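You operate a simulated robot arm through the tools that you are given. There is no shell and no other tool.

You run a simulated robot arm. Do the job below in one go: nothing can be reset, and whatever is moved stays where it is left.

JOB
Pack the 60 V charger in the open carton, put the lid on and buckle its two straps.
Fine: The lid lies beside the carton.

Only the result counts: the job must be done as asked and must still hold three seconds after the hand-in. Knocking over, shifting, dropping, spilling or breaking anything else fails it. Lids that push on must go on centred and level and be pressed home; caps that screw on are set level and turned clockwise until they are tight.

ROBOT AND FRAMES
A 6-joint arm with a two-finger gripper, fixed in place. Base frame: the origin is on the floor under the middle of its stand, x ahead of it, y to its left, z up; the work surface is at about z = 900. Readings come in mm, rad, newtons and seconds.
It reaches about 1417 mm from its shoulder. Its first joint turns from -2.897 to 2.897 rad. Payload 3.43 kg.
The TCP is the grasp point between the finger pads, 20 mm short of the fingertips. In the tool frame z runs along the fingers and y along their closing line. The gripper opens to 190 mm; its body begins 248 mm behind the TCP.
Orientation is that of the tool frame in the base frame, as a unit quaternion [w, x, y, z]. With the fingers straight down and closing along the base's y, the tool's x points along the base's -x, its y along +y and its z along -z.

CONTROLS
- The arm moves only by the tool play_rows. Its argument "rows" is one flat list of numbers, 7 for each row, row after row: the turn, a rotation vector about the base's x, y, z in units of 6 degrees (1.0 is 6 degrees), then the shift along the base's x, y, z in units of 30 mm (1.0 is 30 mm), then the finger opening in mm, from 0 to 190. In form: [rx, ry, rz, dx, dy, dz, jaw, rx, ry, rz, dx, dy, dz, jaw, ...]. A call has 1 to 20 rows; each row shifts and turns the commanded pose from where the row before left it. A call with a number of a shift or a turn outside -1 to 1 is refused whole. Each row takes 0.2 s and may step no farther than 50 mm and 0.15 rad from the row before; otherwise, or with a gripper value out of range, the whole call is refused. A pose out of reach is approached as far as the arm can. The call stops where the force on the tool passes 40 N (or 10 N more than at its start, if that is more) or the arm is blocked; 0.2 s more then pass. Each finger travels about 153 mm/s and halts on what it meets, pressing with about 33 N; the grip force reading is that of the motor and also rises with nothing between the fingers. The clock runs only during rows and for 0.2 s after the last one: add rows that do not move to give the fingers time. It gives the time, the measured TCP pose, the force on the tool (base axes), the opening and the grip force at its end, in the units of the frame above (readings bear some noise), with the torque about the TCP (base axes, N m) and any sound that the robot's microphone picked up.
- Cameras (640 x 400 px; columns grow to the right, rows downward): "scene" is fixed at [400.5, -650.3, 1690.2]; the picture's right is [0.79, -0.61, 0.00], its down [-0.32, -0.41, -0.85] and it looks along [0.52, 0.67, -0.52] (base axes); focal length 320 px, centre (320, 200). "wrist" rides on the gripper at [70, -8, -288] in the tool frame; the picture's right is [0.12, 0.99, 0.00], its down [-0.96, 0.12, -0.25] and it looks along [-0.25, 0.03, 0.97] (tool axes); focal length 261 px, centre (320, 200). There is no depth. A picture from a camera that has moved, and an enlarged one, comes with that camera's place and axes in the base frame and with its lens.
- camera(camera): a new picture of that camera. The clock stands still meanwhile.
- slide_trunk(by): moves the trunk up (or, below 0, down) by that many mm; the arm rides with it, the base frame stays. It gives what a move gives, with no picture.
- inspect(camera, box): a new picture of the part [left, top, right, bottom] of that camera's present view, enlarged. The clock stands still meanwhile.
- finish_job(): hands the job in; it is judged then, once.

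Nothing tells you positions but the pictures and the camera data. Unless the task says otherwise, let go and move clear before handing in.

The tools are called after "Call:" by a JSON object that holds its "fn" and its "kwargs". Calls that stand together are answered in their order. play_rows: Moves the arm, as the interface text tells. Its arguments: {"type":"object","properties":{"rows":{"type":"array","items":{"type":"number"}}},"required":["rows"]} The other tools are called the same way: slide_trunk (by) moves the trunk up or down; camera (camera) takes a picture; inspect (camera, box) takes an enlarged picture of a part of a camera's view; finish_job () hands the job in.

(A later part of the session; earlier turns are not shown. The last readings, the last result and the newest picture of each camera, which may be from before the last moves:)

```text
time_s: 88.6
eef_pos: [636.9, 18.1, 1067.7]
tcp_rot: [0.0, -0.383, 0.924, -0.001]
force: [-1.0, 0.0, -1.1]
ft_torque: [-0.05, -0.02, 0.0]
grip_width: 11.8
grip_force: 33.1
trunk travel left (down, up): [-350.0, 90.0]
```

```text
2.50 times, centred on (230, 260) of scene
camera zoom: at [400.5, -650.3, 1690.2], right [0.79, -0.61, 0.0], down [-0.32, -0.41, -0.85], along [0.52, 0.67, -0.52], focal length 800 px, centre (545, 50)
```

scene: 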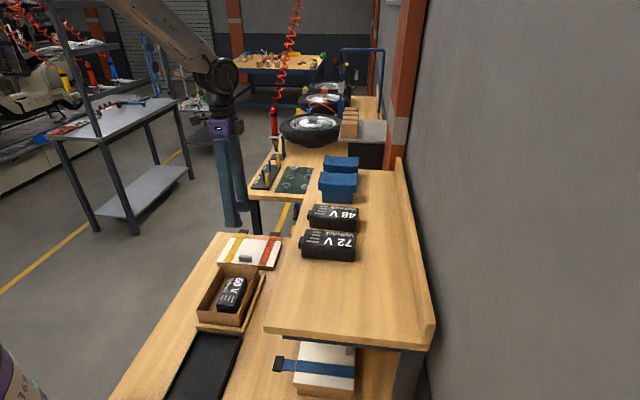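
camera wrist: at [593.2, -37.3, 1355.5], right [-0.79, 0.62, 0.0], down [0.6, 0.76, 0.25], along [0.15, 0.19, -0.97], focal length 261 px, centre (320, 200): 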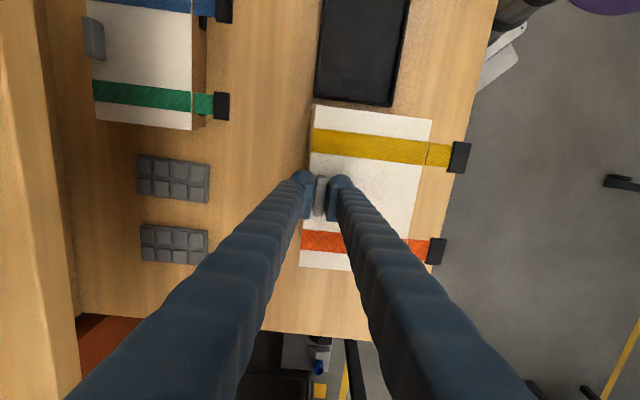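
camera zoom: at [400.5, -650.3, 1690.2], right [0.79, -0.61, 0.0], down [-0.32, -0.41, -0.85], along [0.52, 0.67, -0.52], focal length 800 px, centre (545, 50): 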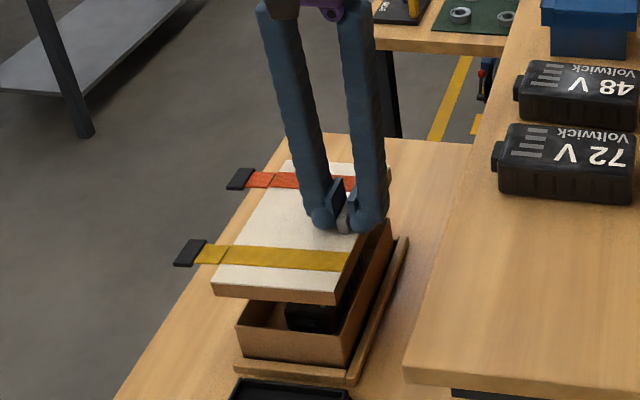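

Tongues now face the catch side. Lowering the lid to just above the rim for a final alignment check.

Call:
{"fn": "play_rows", "kwargs": {"rows": [0, 0, 0, 0, 0, -0.7, 0, 0, 0, 0, 0, 0, -0.6, 0, 0, 0, 0, 0, 0, -0.25, 0, 0, 0, 0, 0, 0, 0, 0]}}

Call:
{"fn": "inspect", "kwargs": {"camera": "scene", "box": [180, 230, 280, 320]}}

Call:
{"fn": "inspect", "kwargs": {"camera": "wrist", "box": [290, 80, 410, 180]}}

Call:
{"fn": "inspect", "kwargs": {"camera": "wrist", "box": [270, 220, 450, 320]}}

```text
time_s: 89.6
eef_pos: [636.1, 18.7, 1022.6]
tcp_rot: [-0.001, -0.381, 0.924, -0.001]
force: [-0.6, 0.3, -1.1]
ft_torque: [-0.08, -0.04, -0.04]
grip_width: 11.5
grip_force: 32.7
trunk travel left (down, up): [-350.0, 90.0]
```

```text
4.44 times, centred on (230, 275) of scene
camera zoom: at [400.5, -650.3, 1690.2], right [0.79, -0.61, 0.0], down [-0.32, -0.41, -0.85], along [0.52, 0.67, -0.52], focal length 1422 px, centre (720, -133)
```

zoom: 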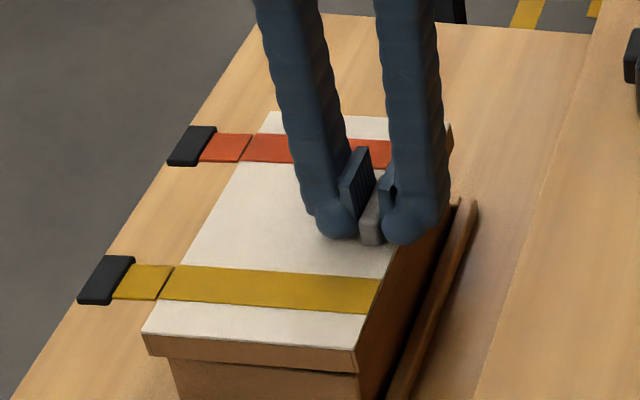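

```text
4.00 times, centred on (350, 130) of wrist
camera zoom: at [592.7, -37.1, 1309.8], right [-0.79, 0.62, 0.0], down [0.6, 0.76, 0.25], along [0.15, 0.19, -0.97], focal length 1043 px, centre (200, 480)
```

zoom: 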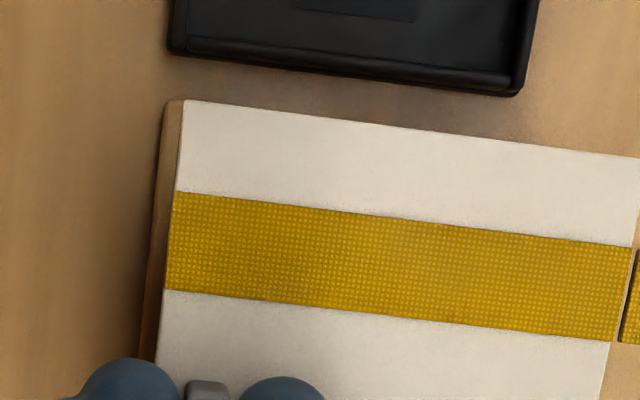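

```text
3.56 times, centred on (360, 270) of wrist
camera zoom: at [592.7, -37.1, 1309.8], right [-0.79, 0.62, 0.0], down [0.6, 0.76, 0.25], along [0.15, 0.19, -0.97], focal length 927 px, centre (178, -49)
```

zoom: 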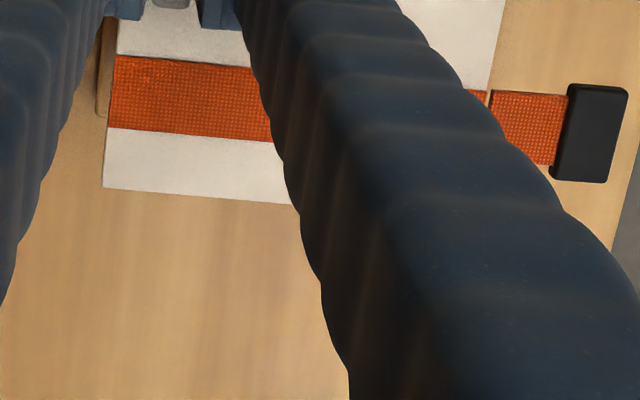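

I'll check the corner overhangs of lid against carton in the scene view more closely.

Call:
{"fn": "inspect", "kwargs": {"camera": "scene", "box": [192, 296, 232, 326]}}

Call:
{"fn": "inspect", "kwargs": {"camera": "scene", "box": [244, 296, 284, 326]}}

Call:
{"fn": "inspect", "kwargs": {"camera": "scene", "box": [262, 246, 302, 276]}}

```text
13.33 times, centred on (212, 311) of scene
camera zoom: at [400.5, -650.3, 1690.2], right [0.79, -0.61, 0.0], down [-0.32, -0.41, -0.85], along [0.52, 0.67, -0.52], focal length 4265 px, centre (1760, -1280)
```

zoom: 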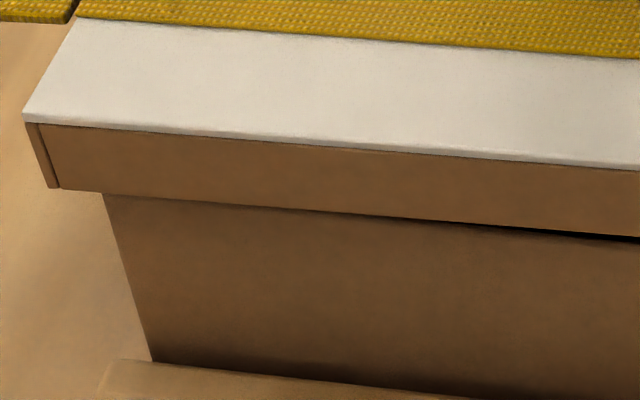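

```text
13.33 times, centred on (264, 311) of scene
camera zoom: at [400.5, -650.3, 1690.2], right [0.79, -0.61, 0.0], down [-0.32, -0.41, -0.85], along [0.52, 0.67, -0.52], focal length 4265 px, centre (1067, -1280)
```

zoom: 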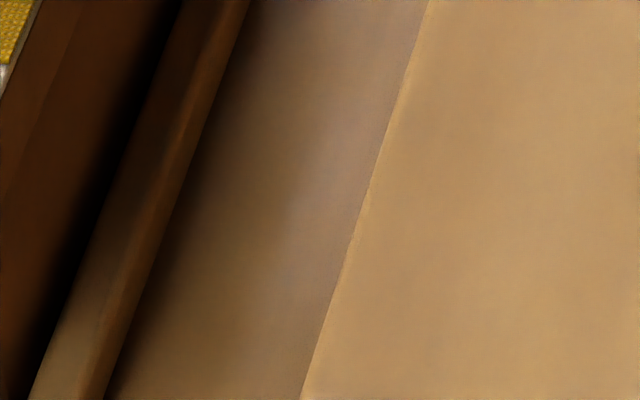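

```text
13.33 times, centred on (282, 261) of scene
camera zoom: at [400.5, -650.3, 1690.2], right [0.79, -0.61, 0.0], down [-0.32, -0.41, -0.85], along [0.52, 0.67, -0.52], focal length 4265 px, centre (827, -613)
```

zoom: 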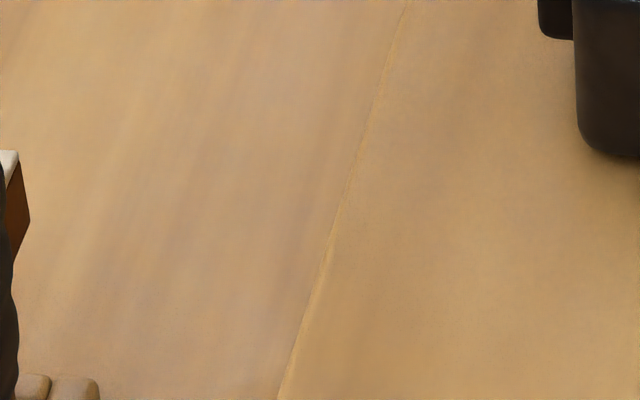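

The lid seems to droop slightly toward the tongue side in the grip. I'll zoom on its corners to quantify the tilt before lowering.

Call:
{"fn": "inspect", "kwargs": {"camera": "scene", "box": [222, 296, 252, 320]}}

Call:
{"fn": "inspect", "kwargs": {"camera": "scene", "box": [205, 244, 235, 268]}}

Call:
{"fn": "inspect", "kwargs": {"camera": "scene", "box": [245, 245, 275, 269]}}

Call:
{"fn": "inspect", "kwargs": {"camera": "scene", "box": [185, 240, 285, 320]}}

```text
16.00 times, centred on (237, 308) of scene
camera zoom: at [400.5, -650.3, 1690.2], right [0.79, -0.61, 0.0], down [-0.32, -0.41, -0.85], along [0.52, 0.67, -0.52], focal length 5118 px, centre (1648, -1528)
```

zoom: 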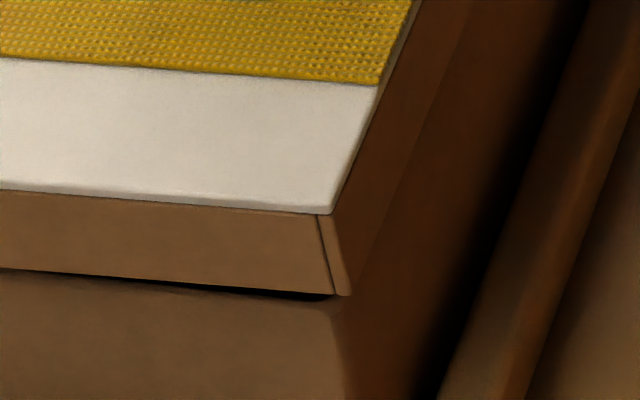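

```text
16.00 times, centred on (220, 256) of scene
camera zoom: at [400.5, -650.3, 1690.2], right [0.79, -0.61, 0.0], down [-0.32, -0.41, -0.85], along [0.52, 0.67, -0.52], focal length 5118 px, centre (1920, -696)
```

zoom: 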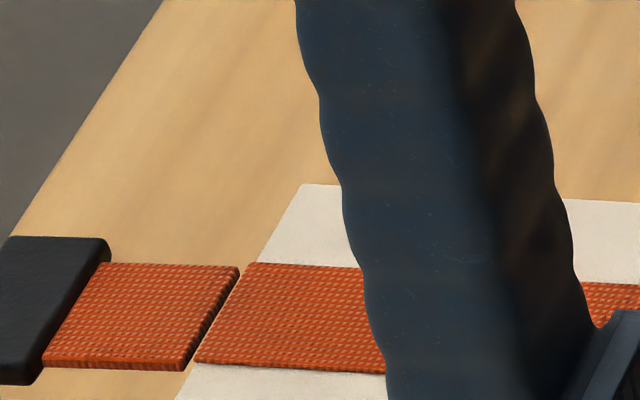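

```text
16.00 times, centred on (260, 257) of scene
camera zoom: at [400.5, -650.3, 1690.2], right [0.79, -0.61, 0.0], down [-0.32, -0.41, -0.85], along [0.52, 0.67, -0.52], focal length 5118 px, centre (1280, -712)
```

zoom: 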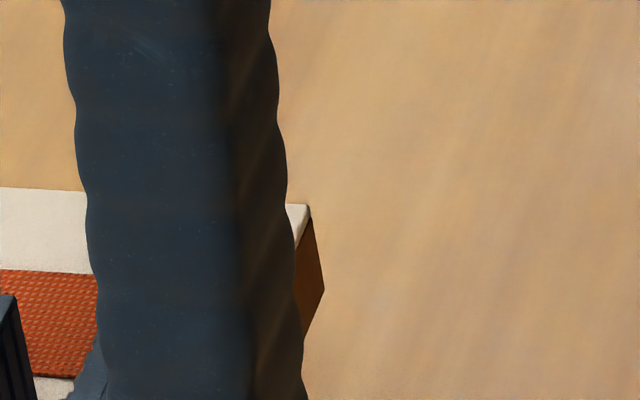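

```text
5.00 times, centred on (235, 280) of scene
camera zoom: at [400.5, -650.3, 1690.2], right [0.79, -0.61, 0.0], down [-0.32, -0.41, -0.85], along [0.52, 0.67, -0.52], focal length 1599 px, centre (745, -200)
```

zoom: 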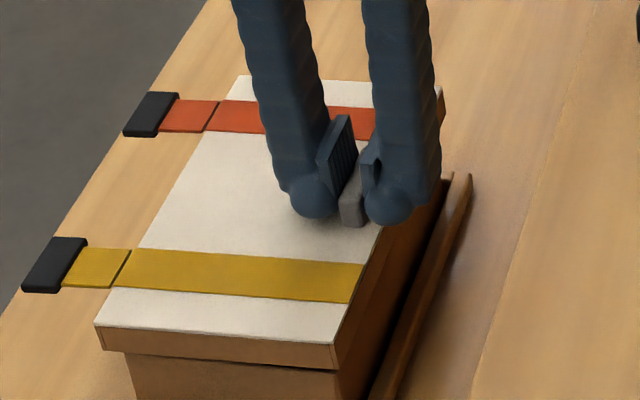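

The lid droops about 4.5° toward the tongues. I'll tilt the gripper by that amount to level it (raising slightly first) and re-measure.

Call:
{"fn": "play_rows", "kwargs": {"rows": [0, 0, 0, 0, 0, 0.2, 0, 0.265, 0.265, 0, 0, 0, 0, 0, 0.265, 0.265, 0, 0, 0, 0, 0, 0, 0, 0, 0, 0, 0, 0]}}

Call:
{"fn": "inspect", "kwargs": {"camera": "scene", "box": [180, 292, 210, 316]}}

Call:
{"fn": "inspect", "kwargs": {"camera": "scene", "box": [222, 292, 252, 316]}}

Call:
{"fn": "inspect", "kwargs": {"camera": "scene", "box": [205, 238, 235, 262]}}

Call:
{"fn": "inspect", "kwargs": {"camera": "scene", "box": [245, 240, 275, 264]}}

```text
time_s: 90.6
eef_pos: [636.7, 18.5, 1028.3]
tcp_rot: [-0.016, -0.382, 0.923, 0.036]
force: [0.3, -0.4, -0.6]
ft_torque: [-0.07, -0.07, 0.02]
grip_width: 11.9
grip_force: 32.8
trunk travel left (down, up): [-350.0, 90.0]
```

```text
16.00 times, centred on (195, 304) of scene
camera zoom: at [400.5, -650.3, 1690.2], right [0.79, -0.61, 0.0], down [-0.32, -0.41, -0.85], along [0.52, 0.67, -0.52], focal length 5118 px, centre (2320, -1464)
```

zoom: 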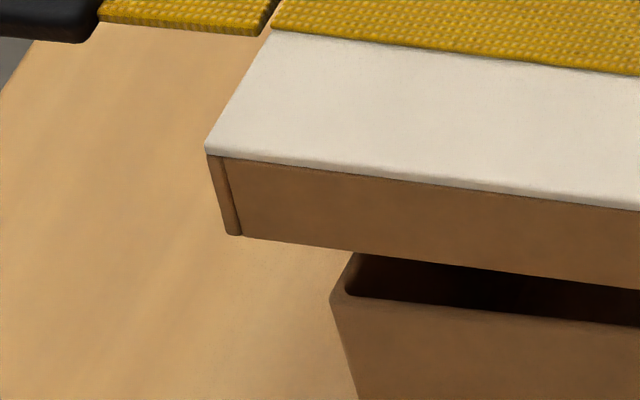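

```text
16.00 times, centred on (237, 304) of scene
camera zoom: at [400.5, -650.3, 1690.2], right [0.79, -0.61, 0.0], down [-0.32, -0.41, -0.85], along [0.52, 0.67, -0.52], focal length 5118 px, centre (1648, -1464)
```

zoom: 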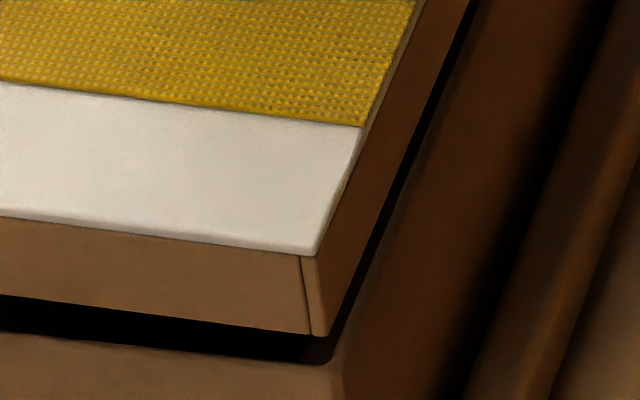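

```text
16.00 times, centred on (220, 250) of scene
camera zoom: at [400.5, -650.3, 1690.2], right [0.79, -0.61, 0.0], down [-0.32, -0.41, -0.85], along [0.52, 0.67, -0.52], focal length 5118 px, centre (1920, -600)
```

zoom: 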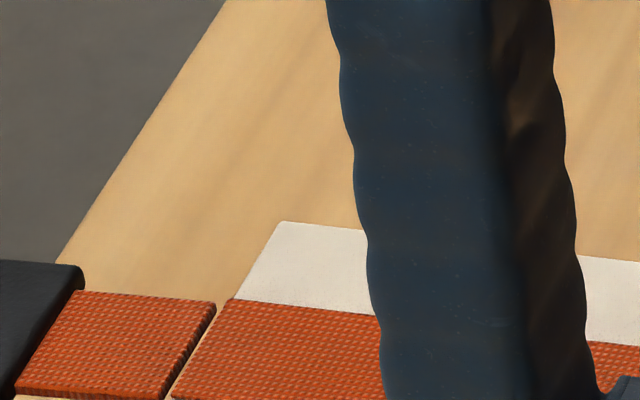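

```text
16.00 times, centred on (260, 252) of scene
camera zoom: at [400.5, -650.3, 1690.2], right [0.79, -0.61, 0.0], down [-0.32, -0.41, -0.85], along [0.52, 0.67, -0.52], focal length 5118 px, centre (1280, -632)
```

zoom: 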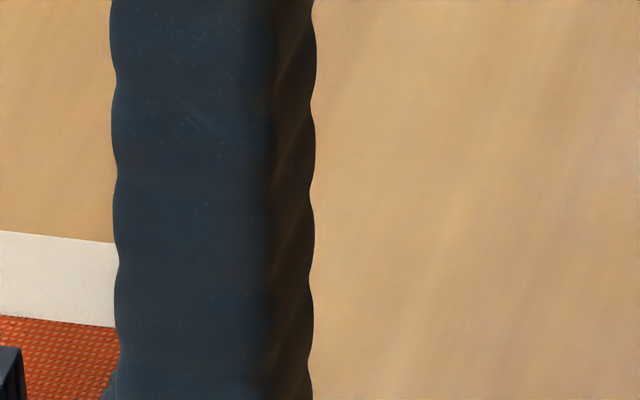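

I over-corrected: relative to the rim the lid now tilts ~2.5° the other way. Rotating back by 2.5°.

Call:
{"fn": "play_rows", "kwargs": {"rows": [-0.295, -0.295, 0, 0, 0, 0, 0, 0, 0, 0, 0, 0, 0, 0, 0, 0, 0, 0, 0, 0, 0]}}

Call:
{"fn": "inspect", "kwargs": {"camera": "scene", "box": [180, 292, 210, 316]}}

Call:
{"fn": "inspect", "kwargs": {"camera": "scene", "box": [222, 292, 252, 316]}}

Call:
{"fn": "inspect", "kwargs": {"camera": "scene", "box": [205, 238, 235, 262]}}

Call:
{"fn": "inspect", "kwargs": {"camera": "scene", "box": [248, 248, 278, 272]}}

```text
time_s: 91.4
eef_pos: [637.0, 18.1, 1029.4]
tcp_rot: [-0.007, -0.382, 0.924, 0.016]
force: [0.2, 0.2, -0.4]
ft_torque: [0.04, -0.06, 0.02]
grip_width: 11.6
grip_force: 33.3
trunk travel left (down, up): [-350.0, 90.0]
```

```text
16.00 times, centred on (195, 304) of scene
camera zoom: at [400.5, -650.3, 1690.2], right [0.79, -0.61, 0.0], down [-0.32, -0.41, -0.85], along [0.52, 0.67, -0.52], focal length 5118 px, centre (2320, -1464)
```

zoom: 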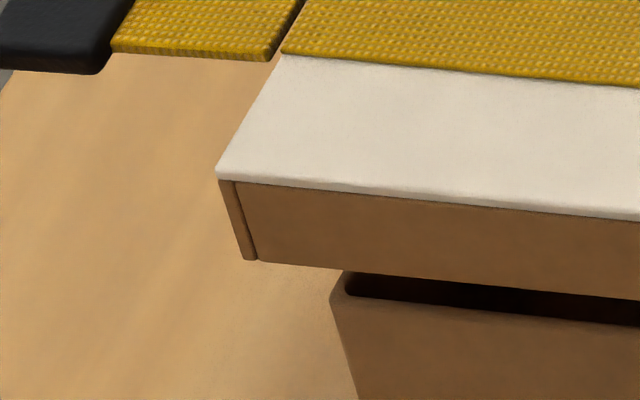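

```text
16.00 times, centred on (237, 304) of scene
camera zoom: at [400.5, -650.3, 1690.2], right [0.79, -0.61, 0.0], down [-0.32, -0.41, -0.85], along [0.52, 0.67, -0.52], focal length 5118 px, centre (1648, -1464)
```

zoom: 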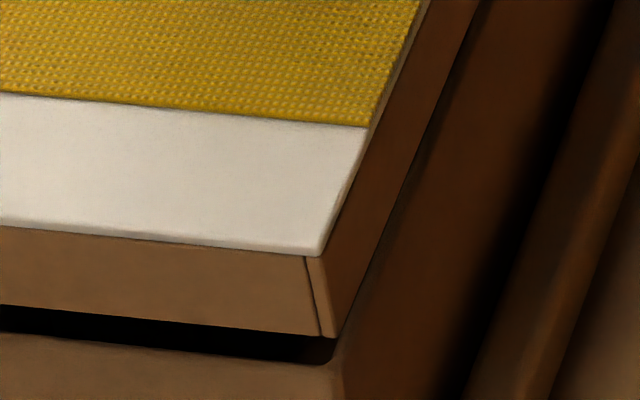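

```text
16.00 times, centred on (220, 250) of scene
camera zoom: at [400.5, -650.3, 1690.2], right [0.79, -0.61, 0.0], down [-0.32, -0.41, -0.85], along [0.52, 0.67, -0.52], focal length 5118 px, centre (1920, -600)
```

zoom: 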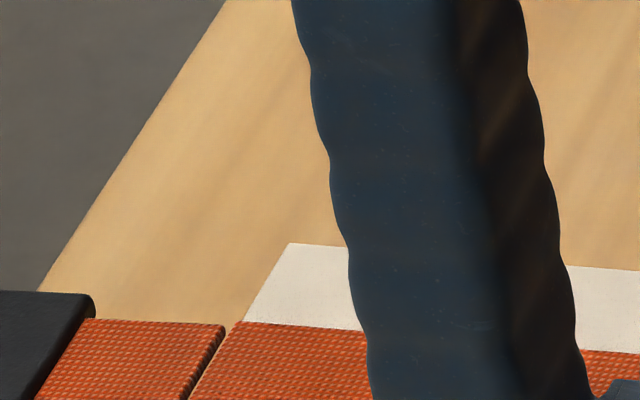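

```text
16.00 times, centred on (263, 260) of scene
camera zoom: at [400.5, -650.3, 1690.2], right [0.79, -0.61, 0.0], down [-0.32, -0.41, -0.85], along [0.52, 0.67, -0.52], focal length 5118 px, centre (1232, -760)
```

zoom: 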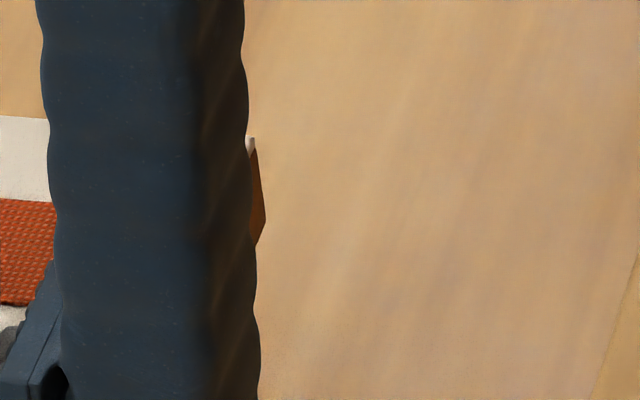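

The lid is now level relative to the rim (equal gaps left and right). A small shift (≈1.5 mm) to centre it, then lowering in small steps.

Call:
{"fn": "play_rows", "kwargs": {"rows": [0, 0, 0, 0.052, -0.019, 0, 0, 0, 0, 0, 0, 0, -0.2, 0, 0, 0, 0, 0, 0, -0.15, 0, 0, 0, 0, 0, 0, -0.08, 0, 0, 0, 0, 0, 0, -0.08, 0]}}

Call:
{"fn": "inspect", "kwargs": {"camera": "scene", "box": [180, 292, 210, 316]}}

Call:
{"fn": "inspect", "kwargs": {"camera": "scene", "box": [222, 292, 252, 316]}}

```text
time_s: 92.6
eef_pos: [639.4, 17.0, 1011.9]
tcp_rot: [-0.008, -0.383, 0.924, 0.016]
force: [-1.2, 0.3, -0.2]
ft_torque: [-0.07, -0.07, 0.0]
grip_width: 11.4
grip_force: 33.3
trunk travel left (down, up): [-350.0, 90.0]
```

```text
16.00 times, centred on (195, 304) of scene
camera zoom: at [400.5, -650.3, 1690.2], right [0.79, -0.61, 0.0], down [-0.32, -0.41, -0.85], along [0.52, 0.67, -0.52], focal length 5118 px, centre (2320, -1464)
```

zoom: 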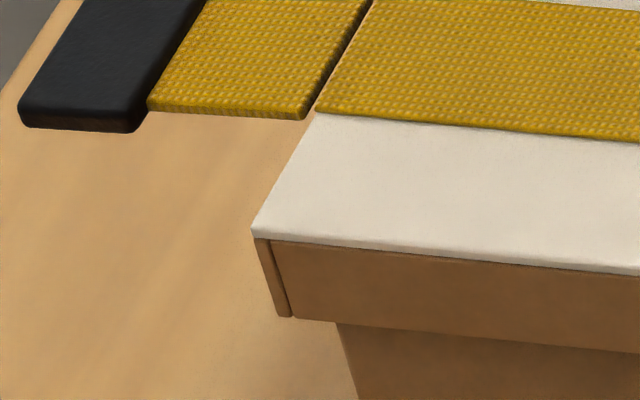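

```text
16.00 times, centred on (237, 304) of scene
camera zoom: at [400.5, -650.3, 1690.2], right [0.79, -0.61, 0.0], down [-0.32, -0.41, -0.85], along [0.52, 0.67, -0.52], focal length 5118 px, centre (1648, -1464)
```

zoom: 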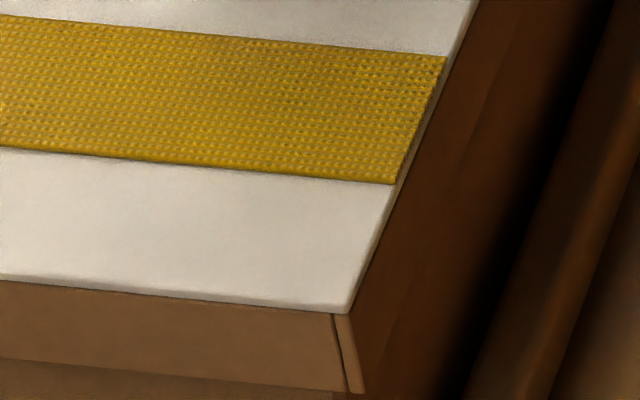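

Overhang left and right is balanced (≈4 mm each). Continuing down in ~2 mm steps.

Call:
{"fn": "play_rows", "kwargs": {"rows": [0, 0, 0, 0, 0, -0.07, 0, 0, 0, 0, 0, 0, -0.07, 0, 0, 0, 0, 0, 0, -0.07, 0]}}

Call:
{"fn": "inspect", "kwargs": {"camera": "scene", "box": [180, 240, 280, 320]}}

```text
time_s: 93.4
eef_pos: [639.5, 18.2, 1007.3]
tcp_rot: [-0.008, -0.382, 0.924, 0.015]
force: [0.5, 0.0, -0.1]
ft_torque: [-0.04, -0.01, -0.01]
grip_width: 11.9
grip_force: 33.0
trunk travel left (down, up): [-350.0, 90.0]
```

```text
5.00 times, centred on (230, 280) of scene
camera zoom: at [400.5, -650.3, 1690.2], right [0.79, -0.61, 0.0], down [-0.32, -0.41, -0.85], along [0.52, 0.67, -0.52], focal length 1599 px, centre (770, -200)
```

zoom: 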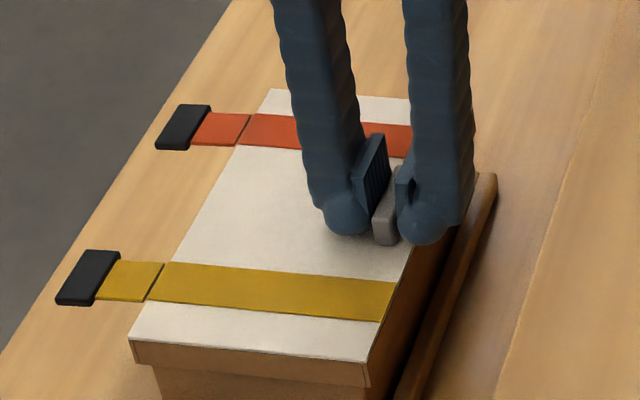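

No resistance: the skirt has slipped over the rim. Continuing down.

Call:
{"fn": "play_rows", "kwargs": {"rows": [0, 0, 0, 0, 0, -0.1, 0, 0, 0, 0, 0, 0, -0.1, 0, 0, 0, 0, 0, 0, -0.1, 0, 0, 0, 0, 0, 0, 0, 0]}}

Call:
{"fn": "play_rows", "kwargs": {"rows": [0, 0, 0, 0, 0, -0.07, 0, 0, 0, 0, 0, 0, -0.07, 0, 0, 0, 0, 0, 0, 0, 0]}}

```text
time_s: 94.4
eef_pos: [638.9, 17.3, 997.8]
tcp_rot: [-0.009, -0.381, 0.924, 0.015]
force: [-1.1, -0.2, -1.4]
ft_torque: [-0.03, -0.07, -0.01]
grip_width: 11.8
grip_force: 33.5
trunk travel left (down, up): [-350.0, 90.0]
```

```text
time_s: 95.2
eef_pos: [639.5, 18.5, 993.1]
tcp_rot: [-0.008, -0.382, 0.924, 0.016]
force: [0.0, -0.2, -1.0]
ft_torque: [-0.06, -0.06, -0.01]
grip_width: 11.7
grip_force: 32.8
trunk travel left (down, up): [-350.0, 90.0]
```

Call:
{"fn": "play_rows", "kwargs": {"rows": [0, 0, 0, 0, 0, -0.05, 0, 0, 0, 0, 0, 0, -0.05, 0, 0, 0, 0, 0, 0, 0, 0]}}

Call:
{"fn": "inspect", "kwargs": {"camera": "scene", "box": [180, 240, 280, 320]}}

```text
time_s: 96.0
eef_pos: [638.8, 18.2, 989.3]
tcp_rot: [-0.007, -0.381, 0.924, 0.015]
force: [-0.2, -0.5, -0.8]
ft_torque: [-0.02, -0.04, 0.02]
grip_width: 11.8
grip_force: 32.8
trunk travel left (down, up): [-350.0, 90.0]
```

```text
5.00 times, centred on (230, 280) of scene
camera zoom: at [400.5, -650.3, 1690.2], right [0.79, -0.61, 0.0], down [-0.32, -0.41, -0.85], along [0.52, 0.67, -0.52], focal length 1599 px, centre (770, -200)
```

zoom: 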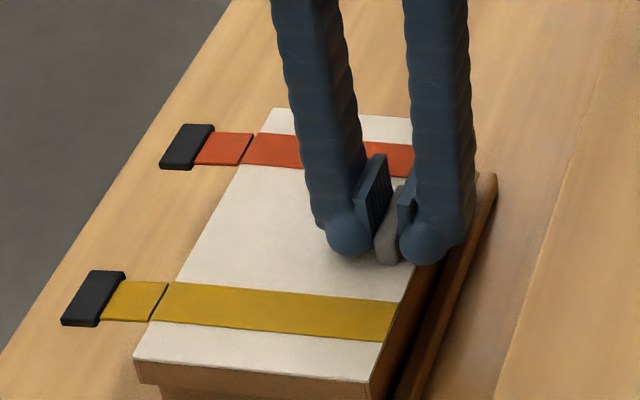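

Call:
{"fn": "play_rows", "kwargs": {"rows": [0, 0, 0, 0, 0, -0.05, 0, 0, 0, 0, 0, 0, -0.05, 0, 0, 0, 0, 0, 0, 0, 0]}}

Call:
{"fn": "play_rows", "kwargs": {"rows": [0, 0, 0, 0, 0, -0.05, 0, 0, 0, 0, 0, 0, -0.05, 0, 0, 0, 0, 0, 0, 0, 0]}}

```text
time_s: 96.8
eef_pos: [638.9, 18.4, 986.6]
tcp_rot: [-0.007, -0.382, 0.924, 0.015]
force: [0.3, -0.5, 3.5]
ft_torque: [-0.01, -0.03, 0.04]
grip_width: 11.6
grip_force: 33.1
trunk travel left (down, up): [-350.0, 90.0]
```

```text
time_s: 97.6
eef_pos: [637.6, 18.4, 985.6]
tcp_rot: [-0.006, -0.382, 0.924, 0.015]
force: [1.2, 0.9, 35.3]
ft_torque: [0.02, -0.05, 0.0]
grip_width: 11.7
grip_force: 33.2
trunk travel left (down, up): [-350.0, 90.0]
```

Contact: 35 N directly under the grip, so the lid is down on the rim on this side. Relieving the push and releasing the handle to inspect.

Call:
{"fn": "play_rows", "kwargs": {"rows": [0, 0, 0, 0, 0, 0.06, 0, 0, 0, 0, 0, 0, 0, 20, 0, 0, 0, 0, 0, 0, 40, 0, 0, 0, 0, 0, 0, 40]}}

Call:
{"fn": "play_rows", "kwargs": {"rows": [0, 0, 0, 0, 0, 0.5, 40, 0, 0, 0, 0, 0, 1, 40, 0, 0, 0, 0, 0, 1, 40, 0, 0, 0, 0, 0, 1, 40, 0, 0, 0, 0, 0, 1, 40, -0.25, -0.25, 0, 0, 0, 0, 40, 0, 0, 0, 0, 0, 0, 40]}}

Call:
{"fn": "inspect", "kwargs": {"camera": "scene", "box": [180, 240, 280, 320]}}

Call:
{"fn": "camera", "kwargs": {"camera": "wrist"}}

```text
time_s: 98.6
eef_pos: [639.1, 16.7, 986.5]
tcp_rot: [-0.008, -0.382, 0.924, 0.016]
force: [-0.3, 0.6, -0.5]
ft_torque: [-0.03, -0.01, 0.0]
grip_width: 40.2
grip_force: 0.0
trunk travel left (down, up): [-350.0, 90.0]
```

```text
time_s: 100.2
eef_pos: [640.4, 17.3, 1120.8]
tcp_rot: [0.0, -0.382, 0.924, -0.002]
force: [-0.2, 0.7, 0.3]
ft_torque: [-0.03, -0.01, -0.01]
grip_width: 40.4
grip_force: 0.0
trunk travel left (down, up): [-350.0, 90.0]
```

```text
5.00 times, centred on (230, 280) of scene
camera zoom: at [400.5, -650.3, 1690.2], right [0.79, -0.61, 0.0], down [-0.32, -0.41, -0.85], along [0.52, 0.67, -0.52], focal length 1599 px, centre (770, -200)
```

zoom: 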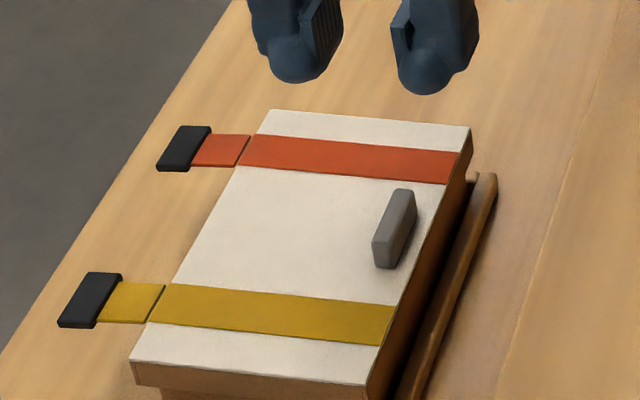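

```text
taken
camera wrist: at [595.7, -36.8, 1408.1], right [-0.79, 0.62, 0.0], down [0.6, 0.76, 0.25], along [0.15, 0.19, -0.97], focal length 261 px, centre (320, 200)
```

wrist: 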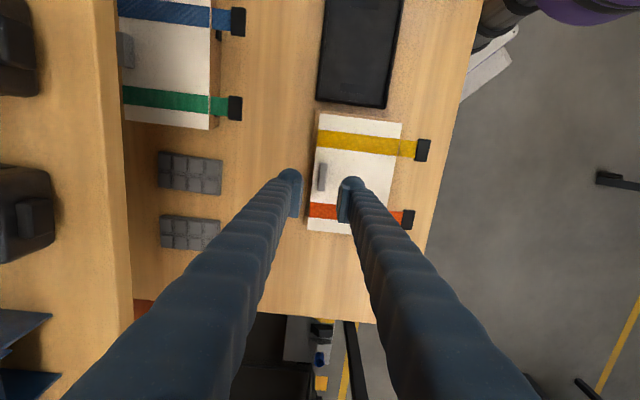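

The lid rests on the carton with both tongues over the catch side. Checking seating closely.

Call:
{"fn": "inspect", "kwargs": {"camera": "scene", "box": [180, 296, 220, 326]}}

Call:
{"fn": "inspect", "kwargs": {"camera": "scene", "box": [225, 296, 265, 326]}}

Call:
{"fn": "inspect", "kwargs": {"camera": "scene", "box": [250, 245, 290, 275]}}

Call:
{"fn": "inspect", "kwargs": {"camera": "wrist", "box": [295, 100, 445, 250]}}

```text
13.33 times, centred on (200, 311) of scene
camera zoom: at [400.5, -650.3, 1690.2], right [0.79, -0.61, 0.0], down [-0.32, -0.41, -0.85], along [0.52, 0.67, -0.52], focal length 4265 px, centre (1920, -1280)
```

zoom: 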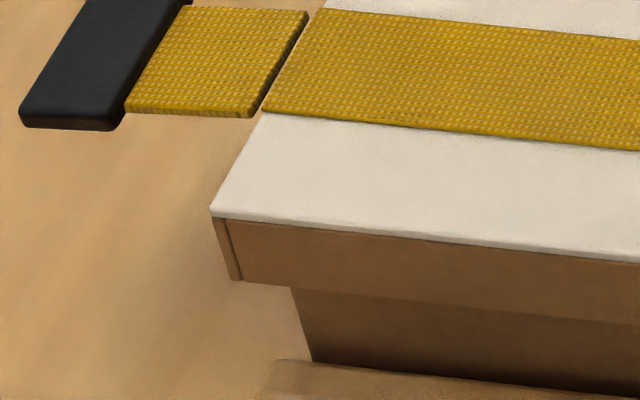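

```text
13.33 times, centred on (245, 311) of scene
camera zoom: at [400.5, -650.3, 1690.2], right [0.79, -0.61, 0.0], down [-0.32, -0.41, -0.85], along [0.52, 0.67, -0.52], focal length 4265 px, centre (1320, -1280)
```

zoom: 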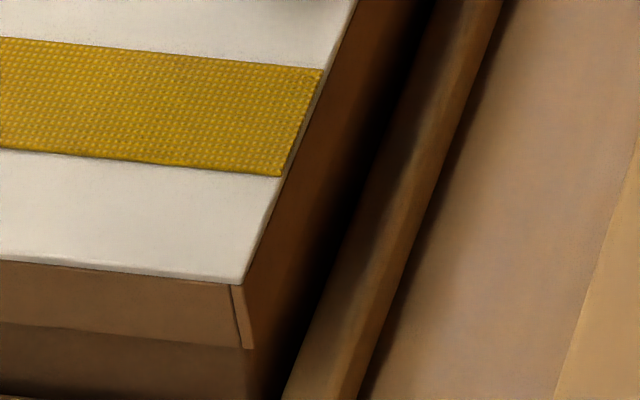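

```text
13.33 times, centred on (270, 260) of scene
camera zoom: at [400.5, -650.3, 1690.2], right [0.79, -0.61, 0.0], down [-0.32, -0.41, -0.85], along [0.52, 0.67, -0.52], focal length 4265 px, centre (987, -600)
```

zoom: 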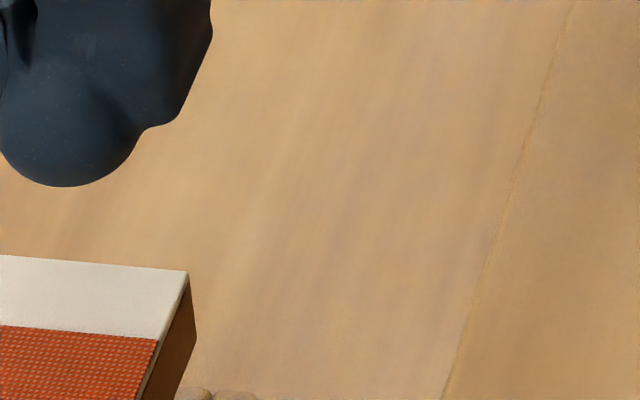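

```text
2.67 times, centred on (370, 175) of wrist
camera zoom: at [595.7, -36.8, 1408.1], right [-0.79, 0.62, 0.0], down [0.6, 0.76, 0.25], along [0.15, 0.19, -0.97], focal length 695 px, centre (187, 267)
```

zoom: 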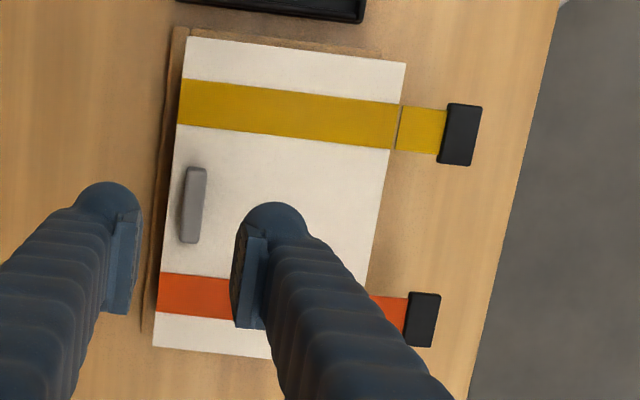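

The lid looks level and seated. I'll press it home: fingers closed, pushing straight down at the lid's centre.

Call:
{"fn": "play_rows", "kwargs": {"rows": [0, 0, 0, -0.65, 0.637, 0, 0, 0, 0, 0, -0.65, 0.637, 0, 0, 0, 0, 0, 0, 0, -0.95, 0, 0, 0, 0, 0, 0, -0.95, 0, 0, 0, 0, 0, 0, -0.95, 0, 0, 0, 0, 0, 0, -0.95, 0, 0, 0, 0, 0, 0, -0.2, 0, 0, 0, 0, 0, 0, 0, 0]}}

Call:
{"fn": "inspect", "kwargs": {"camera": "scene", "box": [180, 230, 280, 320]}}

```text
time_s: 102.0
eef_pos: [599.7, 55.8, 999.5]
tcp_rot: [-0.001, -0.381, 0.924, -0.002]
force: [0.4, -0.6, -0.1]
ft_torque: [0.0, -0.01, 0.02]
grip_width: 0.0
grip_force: 33.1
trunk travel left (down, up): [-350.0, 90.0]
```

```text
4.44 times, centred on (230, 275) of scene
camera zoom: at [400.5, -650.3, 1690.2], right [0.79, -0.61, 0.0], down [-0.32, -0.41, -0.85], along [0.52, 0.67, -0.52], focal length 1422 px, centre (720, -133)
```

zoom: 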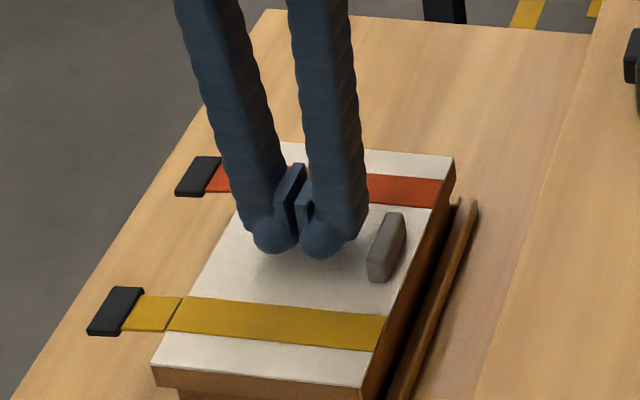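

Call:
{"fn": "play_rows", "kwargs": {"rows": [0, 0, 0, 0, 0, -0.25, 0, 0, 0, 0, 0, 0, -0.1, 0, 0, 0, 0, 0, 0, -0.07, 0, 0, 0, 0, 0, 0, -0.05, 0, 0, 0, 0, 0, 0, -0.05, 0]}}

Call:
{"fn": "play_rows", "kwargs": {"rows": [0, 0, 0, 0, 0, -0.05, 0, 0, 0, 0, 0, 0, -0.05, 0, 0, 0, 0, 0, 0, 0, 0]}}

```text
time_s: 103.2
eef_pos: [599.4, 55.2, 986.3]
tcp_rot: [0.0, -0.382, 0.924, -0.002]
force: [-0.3, -1.3, 0.3]
ft_torque: [-0.01, 0.01, 0.01]
grip_width: 0.0
grip_force: 33.0
trunk travel left (down, up): [-350.0, 90.0]
```

```text
time_s: 104.0
eef_pos: [600.4, 55.4, 983.6]
tcp_rot: [0.001, -0.381, 0.924, -0.002]
force: [-0.5, 5.5, 25.3]
ft_torque: [0.18, 0.1, 0.0]
grip_width: 6.1
grip_force: 33.0
trunk travel left (down, up): [-350.0, 90.0]
```

Call:
{"fn": "play_rows", "kwargs": {"rows": [0, 0, 0, 0, 0, -0.03, 0, 0, 0, 0, 0, 0, 0, 0]}}

Call:
{"fn": "inspect", "kwargs": {"camera": "scene", "box": [180, 230, 280, 320]}}

```text
time_s: 104.6
eef_pos: [599.0, 55.8, 984.4]
tcp_rot: [0.001, -0.383, 0.924, -0.002]
force: [-5.9, 0.6, 15.9]
ft_torque: [0.04, 0.17, 0.01]
grip_width: 6.2
grip_force: 32.7
trunk travel left (down, up): [-350.0, 90.0]
stopped in row 2: the force on the tool passed its limit at 41 N (the readings are from after the stop); the commanded pose is now the measured one
```

```text
4.44 times, centred on (230, 275) of scene
camera zoom: at [400.5, -650.3, 1690.2], right [0.79, -0.61, 0.0], down [-0.32, -0.41, -0.85], along [0.52, 0.67, -0.52], focal length 1422 px, centre (720, -133)
```

zoom: 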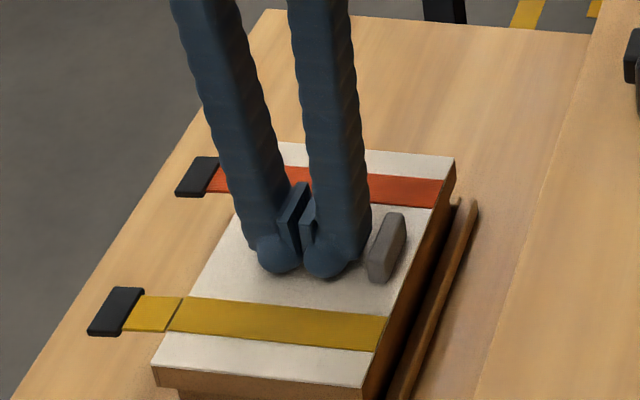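

The lid took 41 N at its centre without moving: it is home. Next I'll rise and get a tilted view of the tongues and catches from the outer side.

Call:
{"fn": "play_rows", "kwargs": {"rows": [0, 0, 0, 0, 0, 0.5, 0, 0, 0, 0, 0, 0, 1, 0, 0, 0, 0, 0, 0, 1, 0, 0, 0, 0, 0, 0, 1, 0, 0, 0, -0.9375, -0.09, 0.09, 0.13, 60, 0, 0, -0.9375, -0.09, 0.09, 0.13, 100, 0, 0, -0.9375, -0.09, 0.09, 0.13, 190, 0, 0, -0.9375, -0.09, 0.09, 0.13, 190, 0, 0, -0.9375, -0.09, 0.09, 0.13, 190, 0, 0, -0.9375, -0.09, 0.09, 0.13, 190, 0, 0, -0.9375, -0.09, 0.09, 0.13, 190, 0, 0, -0.9375, -0.09, 0.09, 0.13, 190, 0, 0, -0.9375, -0.09, 0.09, 0.13, 190, 0, 0, -0.9375, -0.09, 0.09, 0.13, 190, 0, 0, -0.9375, -0.09, 0.09, 0.13, 190, 0, 0, -0.9375, -0.09, 0.09, 0.13, 190, 0, 0, -0.9375, -0.09, 0.09, 0.13, 190, 0, 0, -0.9375, -0.09, 0.09, 0.13, 190, 0, 0, -0.9375, -0.09, 0.09, 0.13, 190, 0, 0, -0.9375, -0.09, 0.09, 0.13, 190]}}

Call:
{"fn": "play_rows", "kwargs": {"rows": [-0.589, -0.589, 0, 0, 0, 0, 190, -0.589, -0.589, 0, 0, 0, 0, 190, -0.589, -0.589, 0, 0, 0, 0, 190, -0.589, -0.589, 0, 0, 0, 0, 190, -0.589, -0.589, 0, 0, 0, 0, 190, -0.589, -0.589, 0, 0, 0, 0, 190, -0.589, -0.589, 0, 0, 0, 0, 190, 0, 0, 0, 0, 0, 0, 190]}}

Call:
{"fn": "camera", "kwargs": {"camera": "wrist"}}

```text
time_s: 108.8
eef_pos: [557.1, 99.1, 1150.3]
tcp_rot: [-0.002, 0.384, 0.923, -0.002]
force: [0.4, -0.5, -0.2]
ft_torque: [-0.03, -0.02, -0.03]
grip_width: 190.2
grip_force: 0.2
trunk travel left (down, up): [-350.0, 90.0]
```

```text
time_s: 110.6
eef_pos: [557.6, 99.1, 1151.3]
tcp_rot: [0.278, 0.365, 0.881, -0.117]
force: [-0.5, 0.5, 0.7]
ft_torque: [-0.06, -0.01, -0.03]
grip_width: 190.0
grip_force: 0.0
trunk travel left (down, up): [-350.0, 90.0]
```

```text
taken
camera wrist: at [395.5, 251.6, 1345.1], right [0.63, 0.77, -0.07], down [0.54, -0.37, 0.75], along [0.55, -0.52, -0.65], focal length 261 px, centre (320, 200)
```

wrist: 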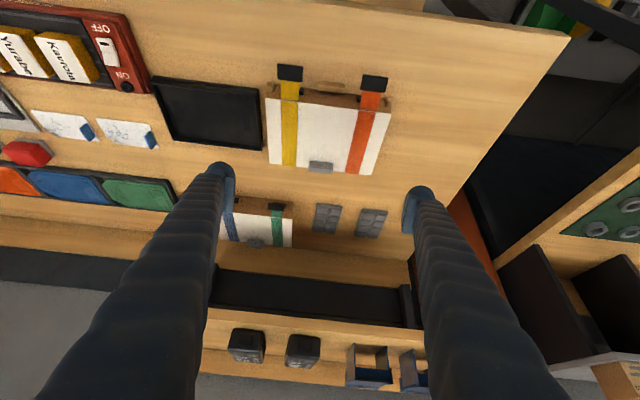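

Call:
{"fn": "inspect", "kwargs": {"camera": "wrist", "box": [255, 55, 405, 185]}}

Call:
{"fn": "inspect", "kwargs": {"camera": "wrist", "box": [255, 55, 325, 115]}}

Call:
{"fn": "inspect", "kwargs": {"camera": "wrist", "box": [335, 65, 405, 125]}}

Call:
{"fn": "inspect", "kwargs": {"camera": "wrist", "box": [215, 185, 305, 255]}}

```text
3.08 times, centred on (330, 120) of wrist
camera zoom: at [395.5, 251.6, 1345.1], right [0.63, 0.77, -0.07], down [0.54, -0.37, 0.75], along [0.55, -0.52, -0.65], focal length 802 px, centre (289, 446)
```

zoom: 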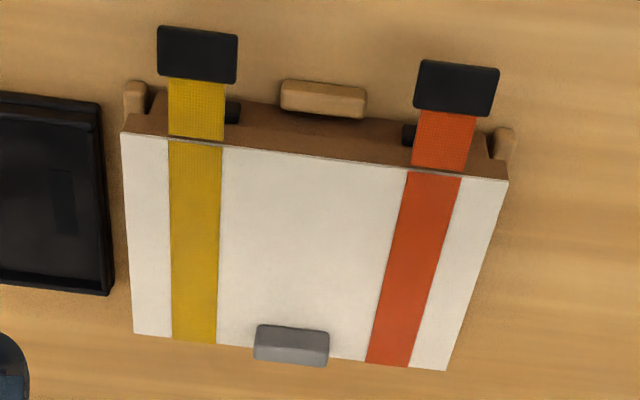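

```text
6.67 times, centred on (290, 85) of wrist
camera zoom: at [395.5, 251.6, 1345.1], right [0.63, 0.77, -0.07], down [0.54, -0.37, 0.75], along [0.55, -0.52, -0.65], focal length 1738 px, centre (520, 967)
```

zoom: 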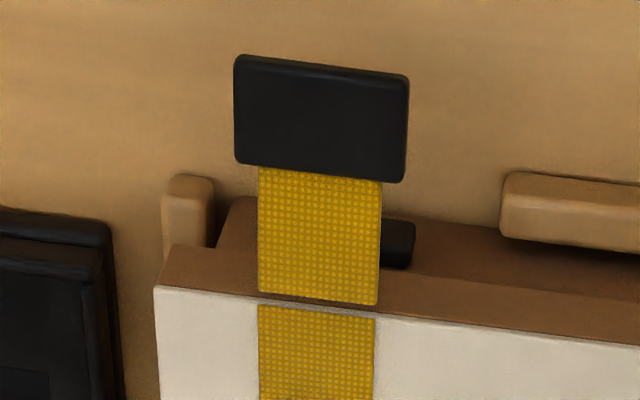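

```text
6.67 times, centred on (370, 95) of wrist
camera zoom: at [395.5, 251.6, 1345.1], right [0.63, 0.77, -0.07], down [0.54, -0.37, 0.75], along [0.55, -0.52, -0.65], focal length 1738 px, centre (-13, 900)
```

zoom: 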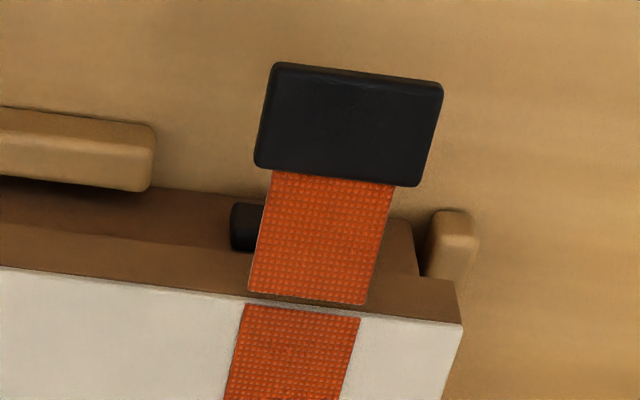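

```text
5.71 times, centred on (260, 220) of wrist
camera zoom: at [395.5, 251.6, 1345.1], right [0.63, 0.77, -0.07], down [0.54, -0.37, 0.75], along [0.55, -0.52, -0.65], focal length 1489 px, centre (663, 86)
```

zoom: 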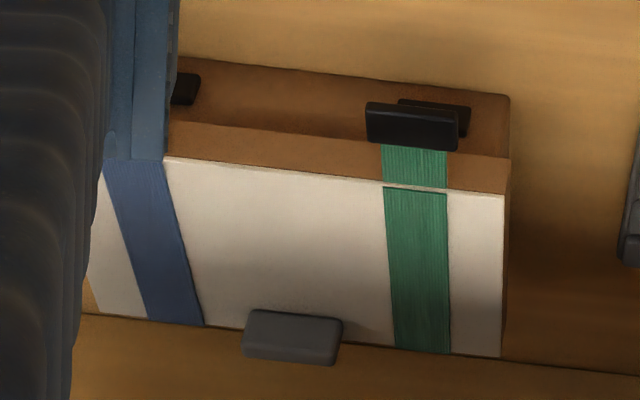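

The straps hang slightly drooped, with the catches right below them at z≈914–927 on the carton wall. I'll straighten the tool, close the fingers and use the tip as a pusher: press the yellow tongue down and around onto its catch.

Call:
{"fn": "play_rows", "kwargs": {"rows": [0.589, 0.589, 0, -0.416, 0.01, -0.4, 100, 0.589, 0.589, 0, -0.416, 0.01, -0.4, 0, 0.589, 0.589, 0, -0.416, 0.01, -0.5, 0, 0.589, 0.589, 0, -0.416, 0.01, -0.5, 0, 0.589, 0.589, 0, -0.416, 0.01, -0.5, 0, 0.589, 0.589, 0, -0.416, 0.01, -0.6, 0, 0.589, 0.589, 0, -0.416, 0.01, -0.6, 0, 0, 0, 0, 0, 0, 0, 0]}}

Call:
{"fn": "camera", "kwargs": {"camera": "wrist"}}

Call:
{"fn": "inspect", "kwargs": {"camera": "scene", "box": [160, 220, 280, 320]}}

```text
time_s: 112.4
eef_pos: [470.9, 102.3, 1047.7]
tcp_rot: [-0.001, 0.383, 0.924, -0.003]
force: [-0.2, 0.1, -0.1]
ft_torque: [-0.03, -0.05, 0.01]
grip_width: 0.0
grip_force: 32.9
trunk travel left (down, up): [-350.0, 90.0]
```

```text
taken
camera wrist: at [415.4, 147.6, 1333.6], right [0.62, 0.79, -0.01], down [0.76, -0.6, 0.25], along [0.19, -0.16, -0.97], focal length 261 px, centre (320, 200)
```

wrist: 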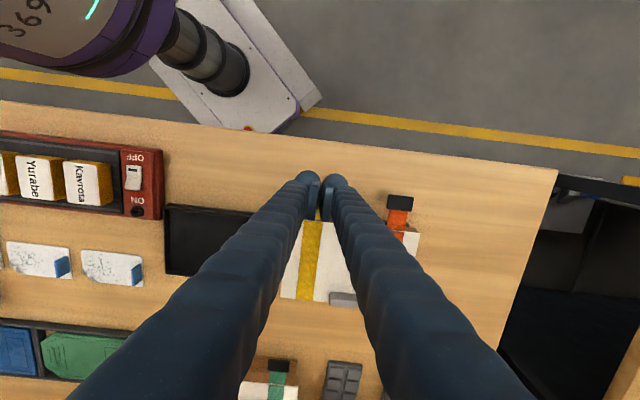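

```text
4.00 times, centred on (220, 270) of scene
camera zoom: at [400.5, -650.3, 1690.2], right [0.79, -0.61, 0.0], down [-0.32, -0.41, -0.85], along [0.52, 0.67, -0.52], focal length 1280 px, centre (720, -80)
```

zoom: 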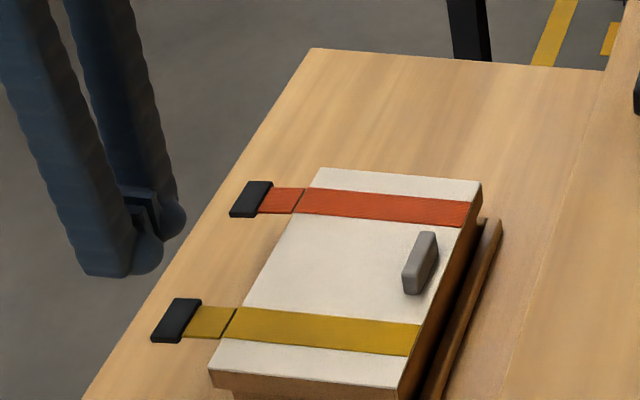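

Positioned above and outside the yellow tongue. Going down to touch and start folding it, in small steps.

Call:
{"fn": "play_rows", "kwargs": {"rows": [0, 0, 0, 0, 0, -0.9, 0, 0, 0, 0, 0, 0, -0.9, 0, 0, 0, 0, 0, 0, -0.3, 0, 0, 0, 0, 0, 0, -0.2, 0, 0, 0, 0, 0, 0, -0.2, 0, 0, 0, 0, 0, 0, -0.2, 0]}}

Call:
{"fn": "inspect", "kwargs": {"camera": "scene", "box": [160, 240, 260, 330]}}

```text
time_s: 113.8
eef_pos: [471.5, 102.0, 964.1]
tcp_rot: [-0.001, 0.382, 0.924, -0.002]
force: [-0.1, -0.4, -0.3]
ft_torque: [0.02, 0.04, 0.01]
grip_width: 0.0
grip_force: 32.7
trunk travel left (down, up): [-350.0, 90.0]
```

```text
4.44 times, centred on (210, 285) of scene
camera zoom: at [400.5, -650.3, 1690.2], right [0.79, -0.61, 0.0], down [-0.32, -0.41, -0.85], along [0.52, 0.67, -0.52], focal length 1422 px, centre (809, -178)
```

zoom: 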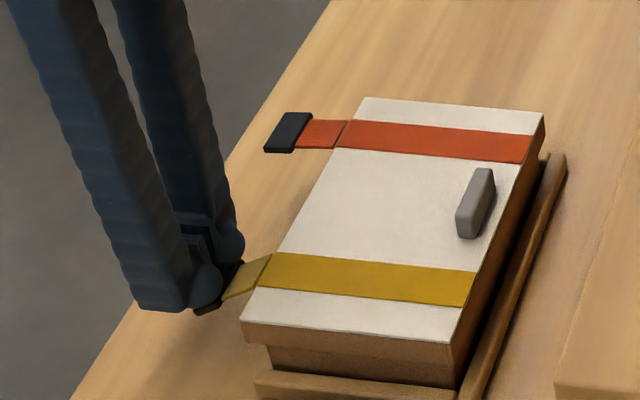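

The tongue is folding down with the finger, freely. Continuing along the arc.

Call:
{"fn": "play_rows", "kwargs": {"rows": [0, 0, 0, 0.024, -0.024, -0.267, 0, 0, 0, 0, 0.035, -0.035, -0.253, 0, 0, 0, 0, 0.101, -0.101, -0.217, 0, 0, 0, 0, 0.101, -0.101, -0.217, 0]}}

Call:
{"fn": "inspect", "kwargs": {"camera": "scene", "box": [160, 240, 260, 330]}}

```text
time_s: 114.8
eef_pos: [478.8, 93.7, 935.1]
tcp_rot: [0.0, 0.381, 0.924, -0.002]
force: [0.0, 0.6, -0.6]
ft_torque: [0.01, 0.0, 0.01]
grip_width: 0.1
grip_force: 32.9
trunk travel left (down, up): [-350.0, 90.0]
```

```text
4.44 times, centred on (210, 285) of scene
camera zoom: at [400.5, -650.3, 1690.2], right [0.79, -0.61, 0.0], down [-0.32, -0.41, -0.85], along [0.52, 0.67, -0.52], focal length 1422 px, centre (809, -178)
```

zoom: 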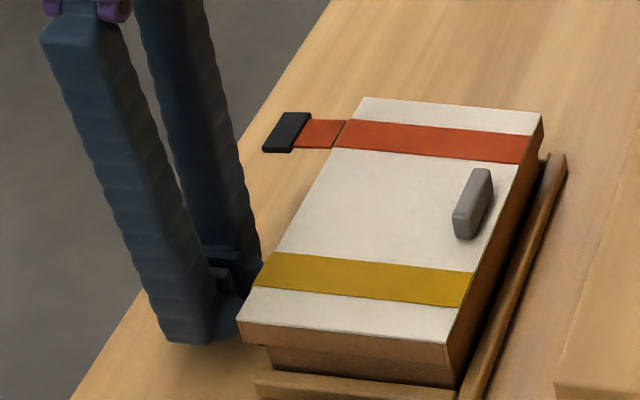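

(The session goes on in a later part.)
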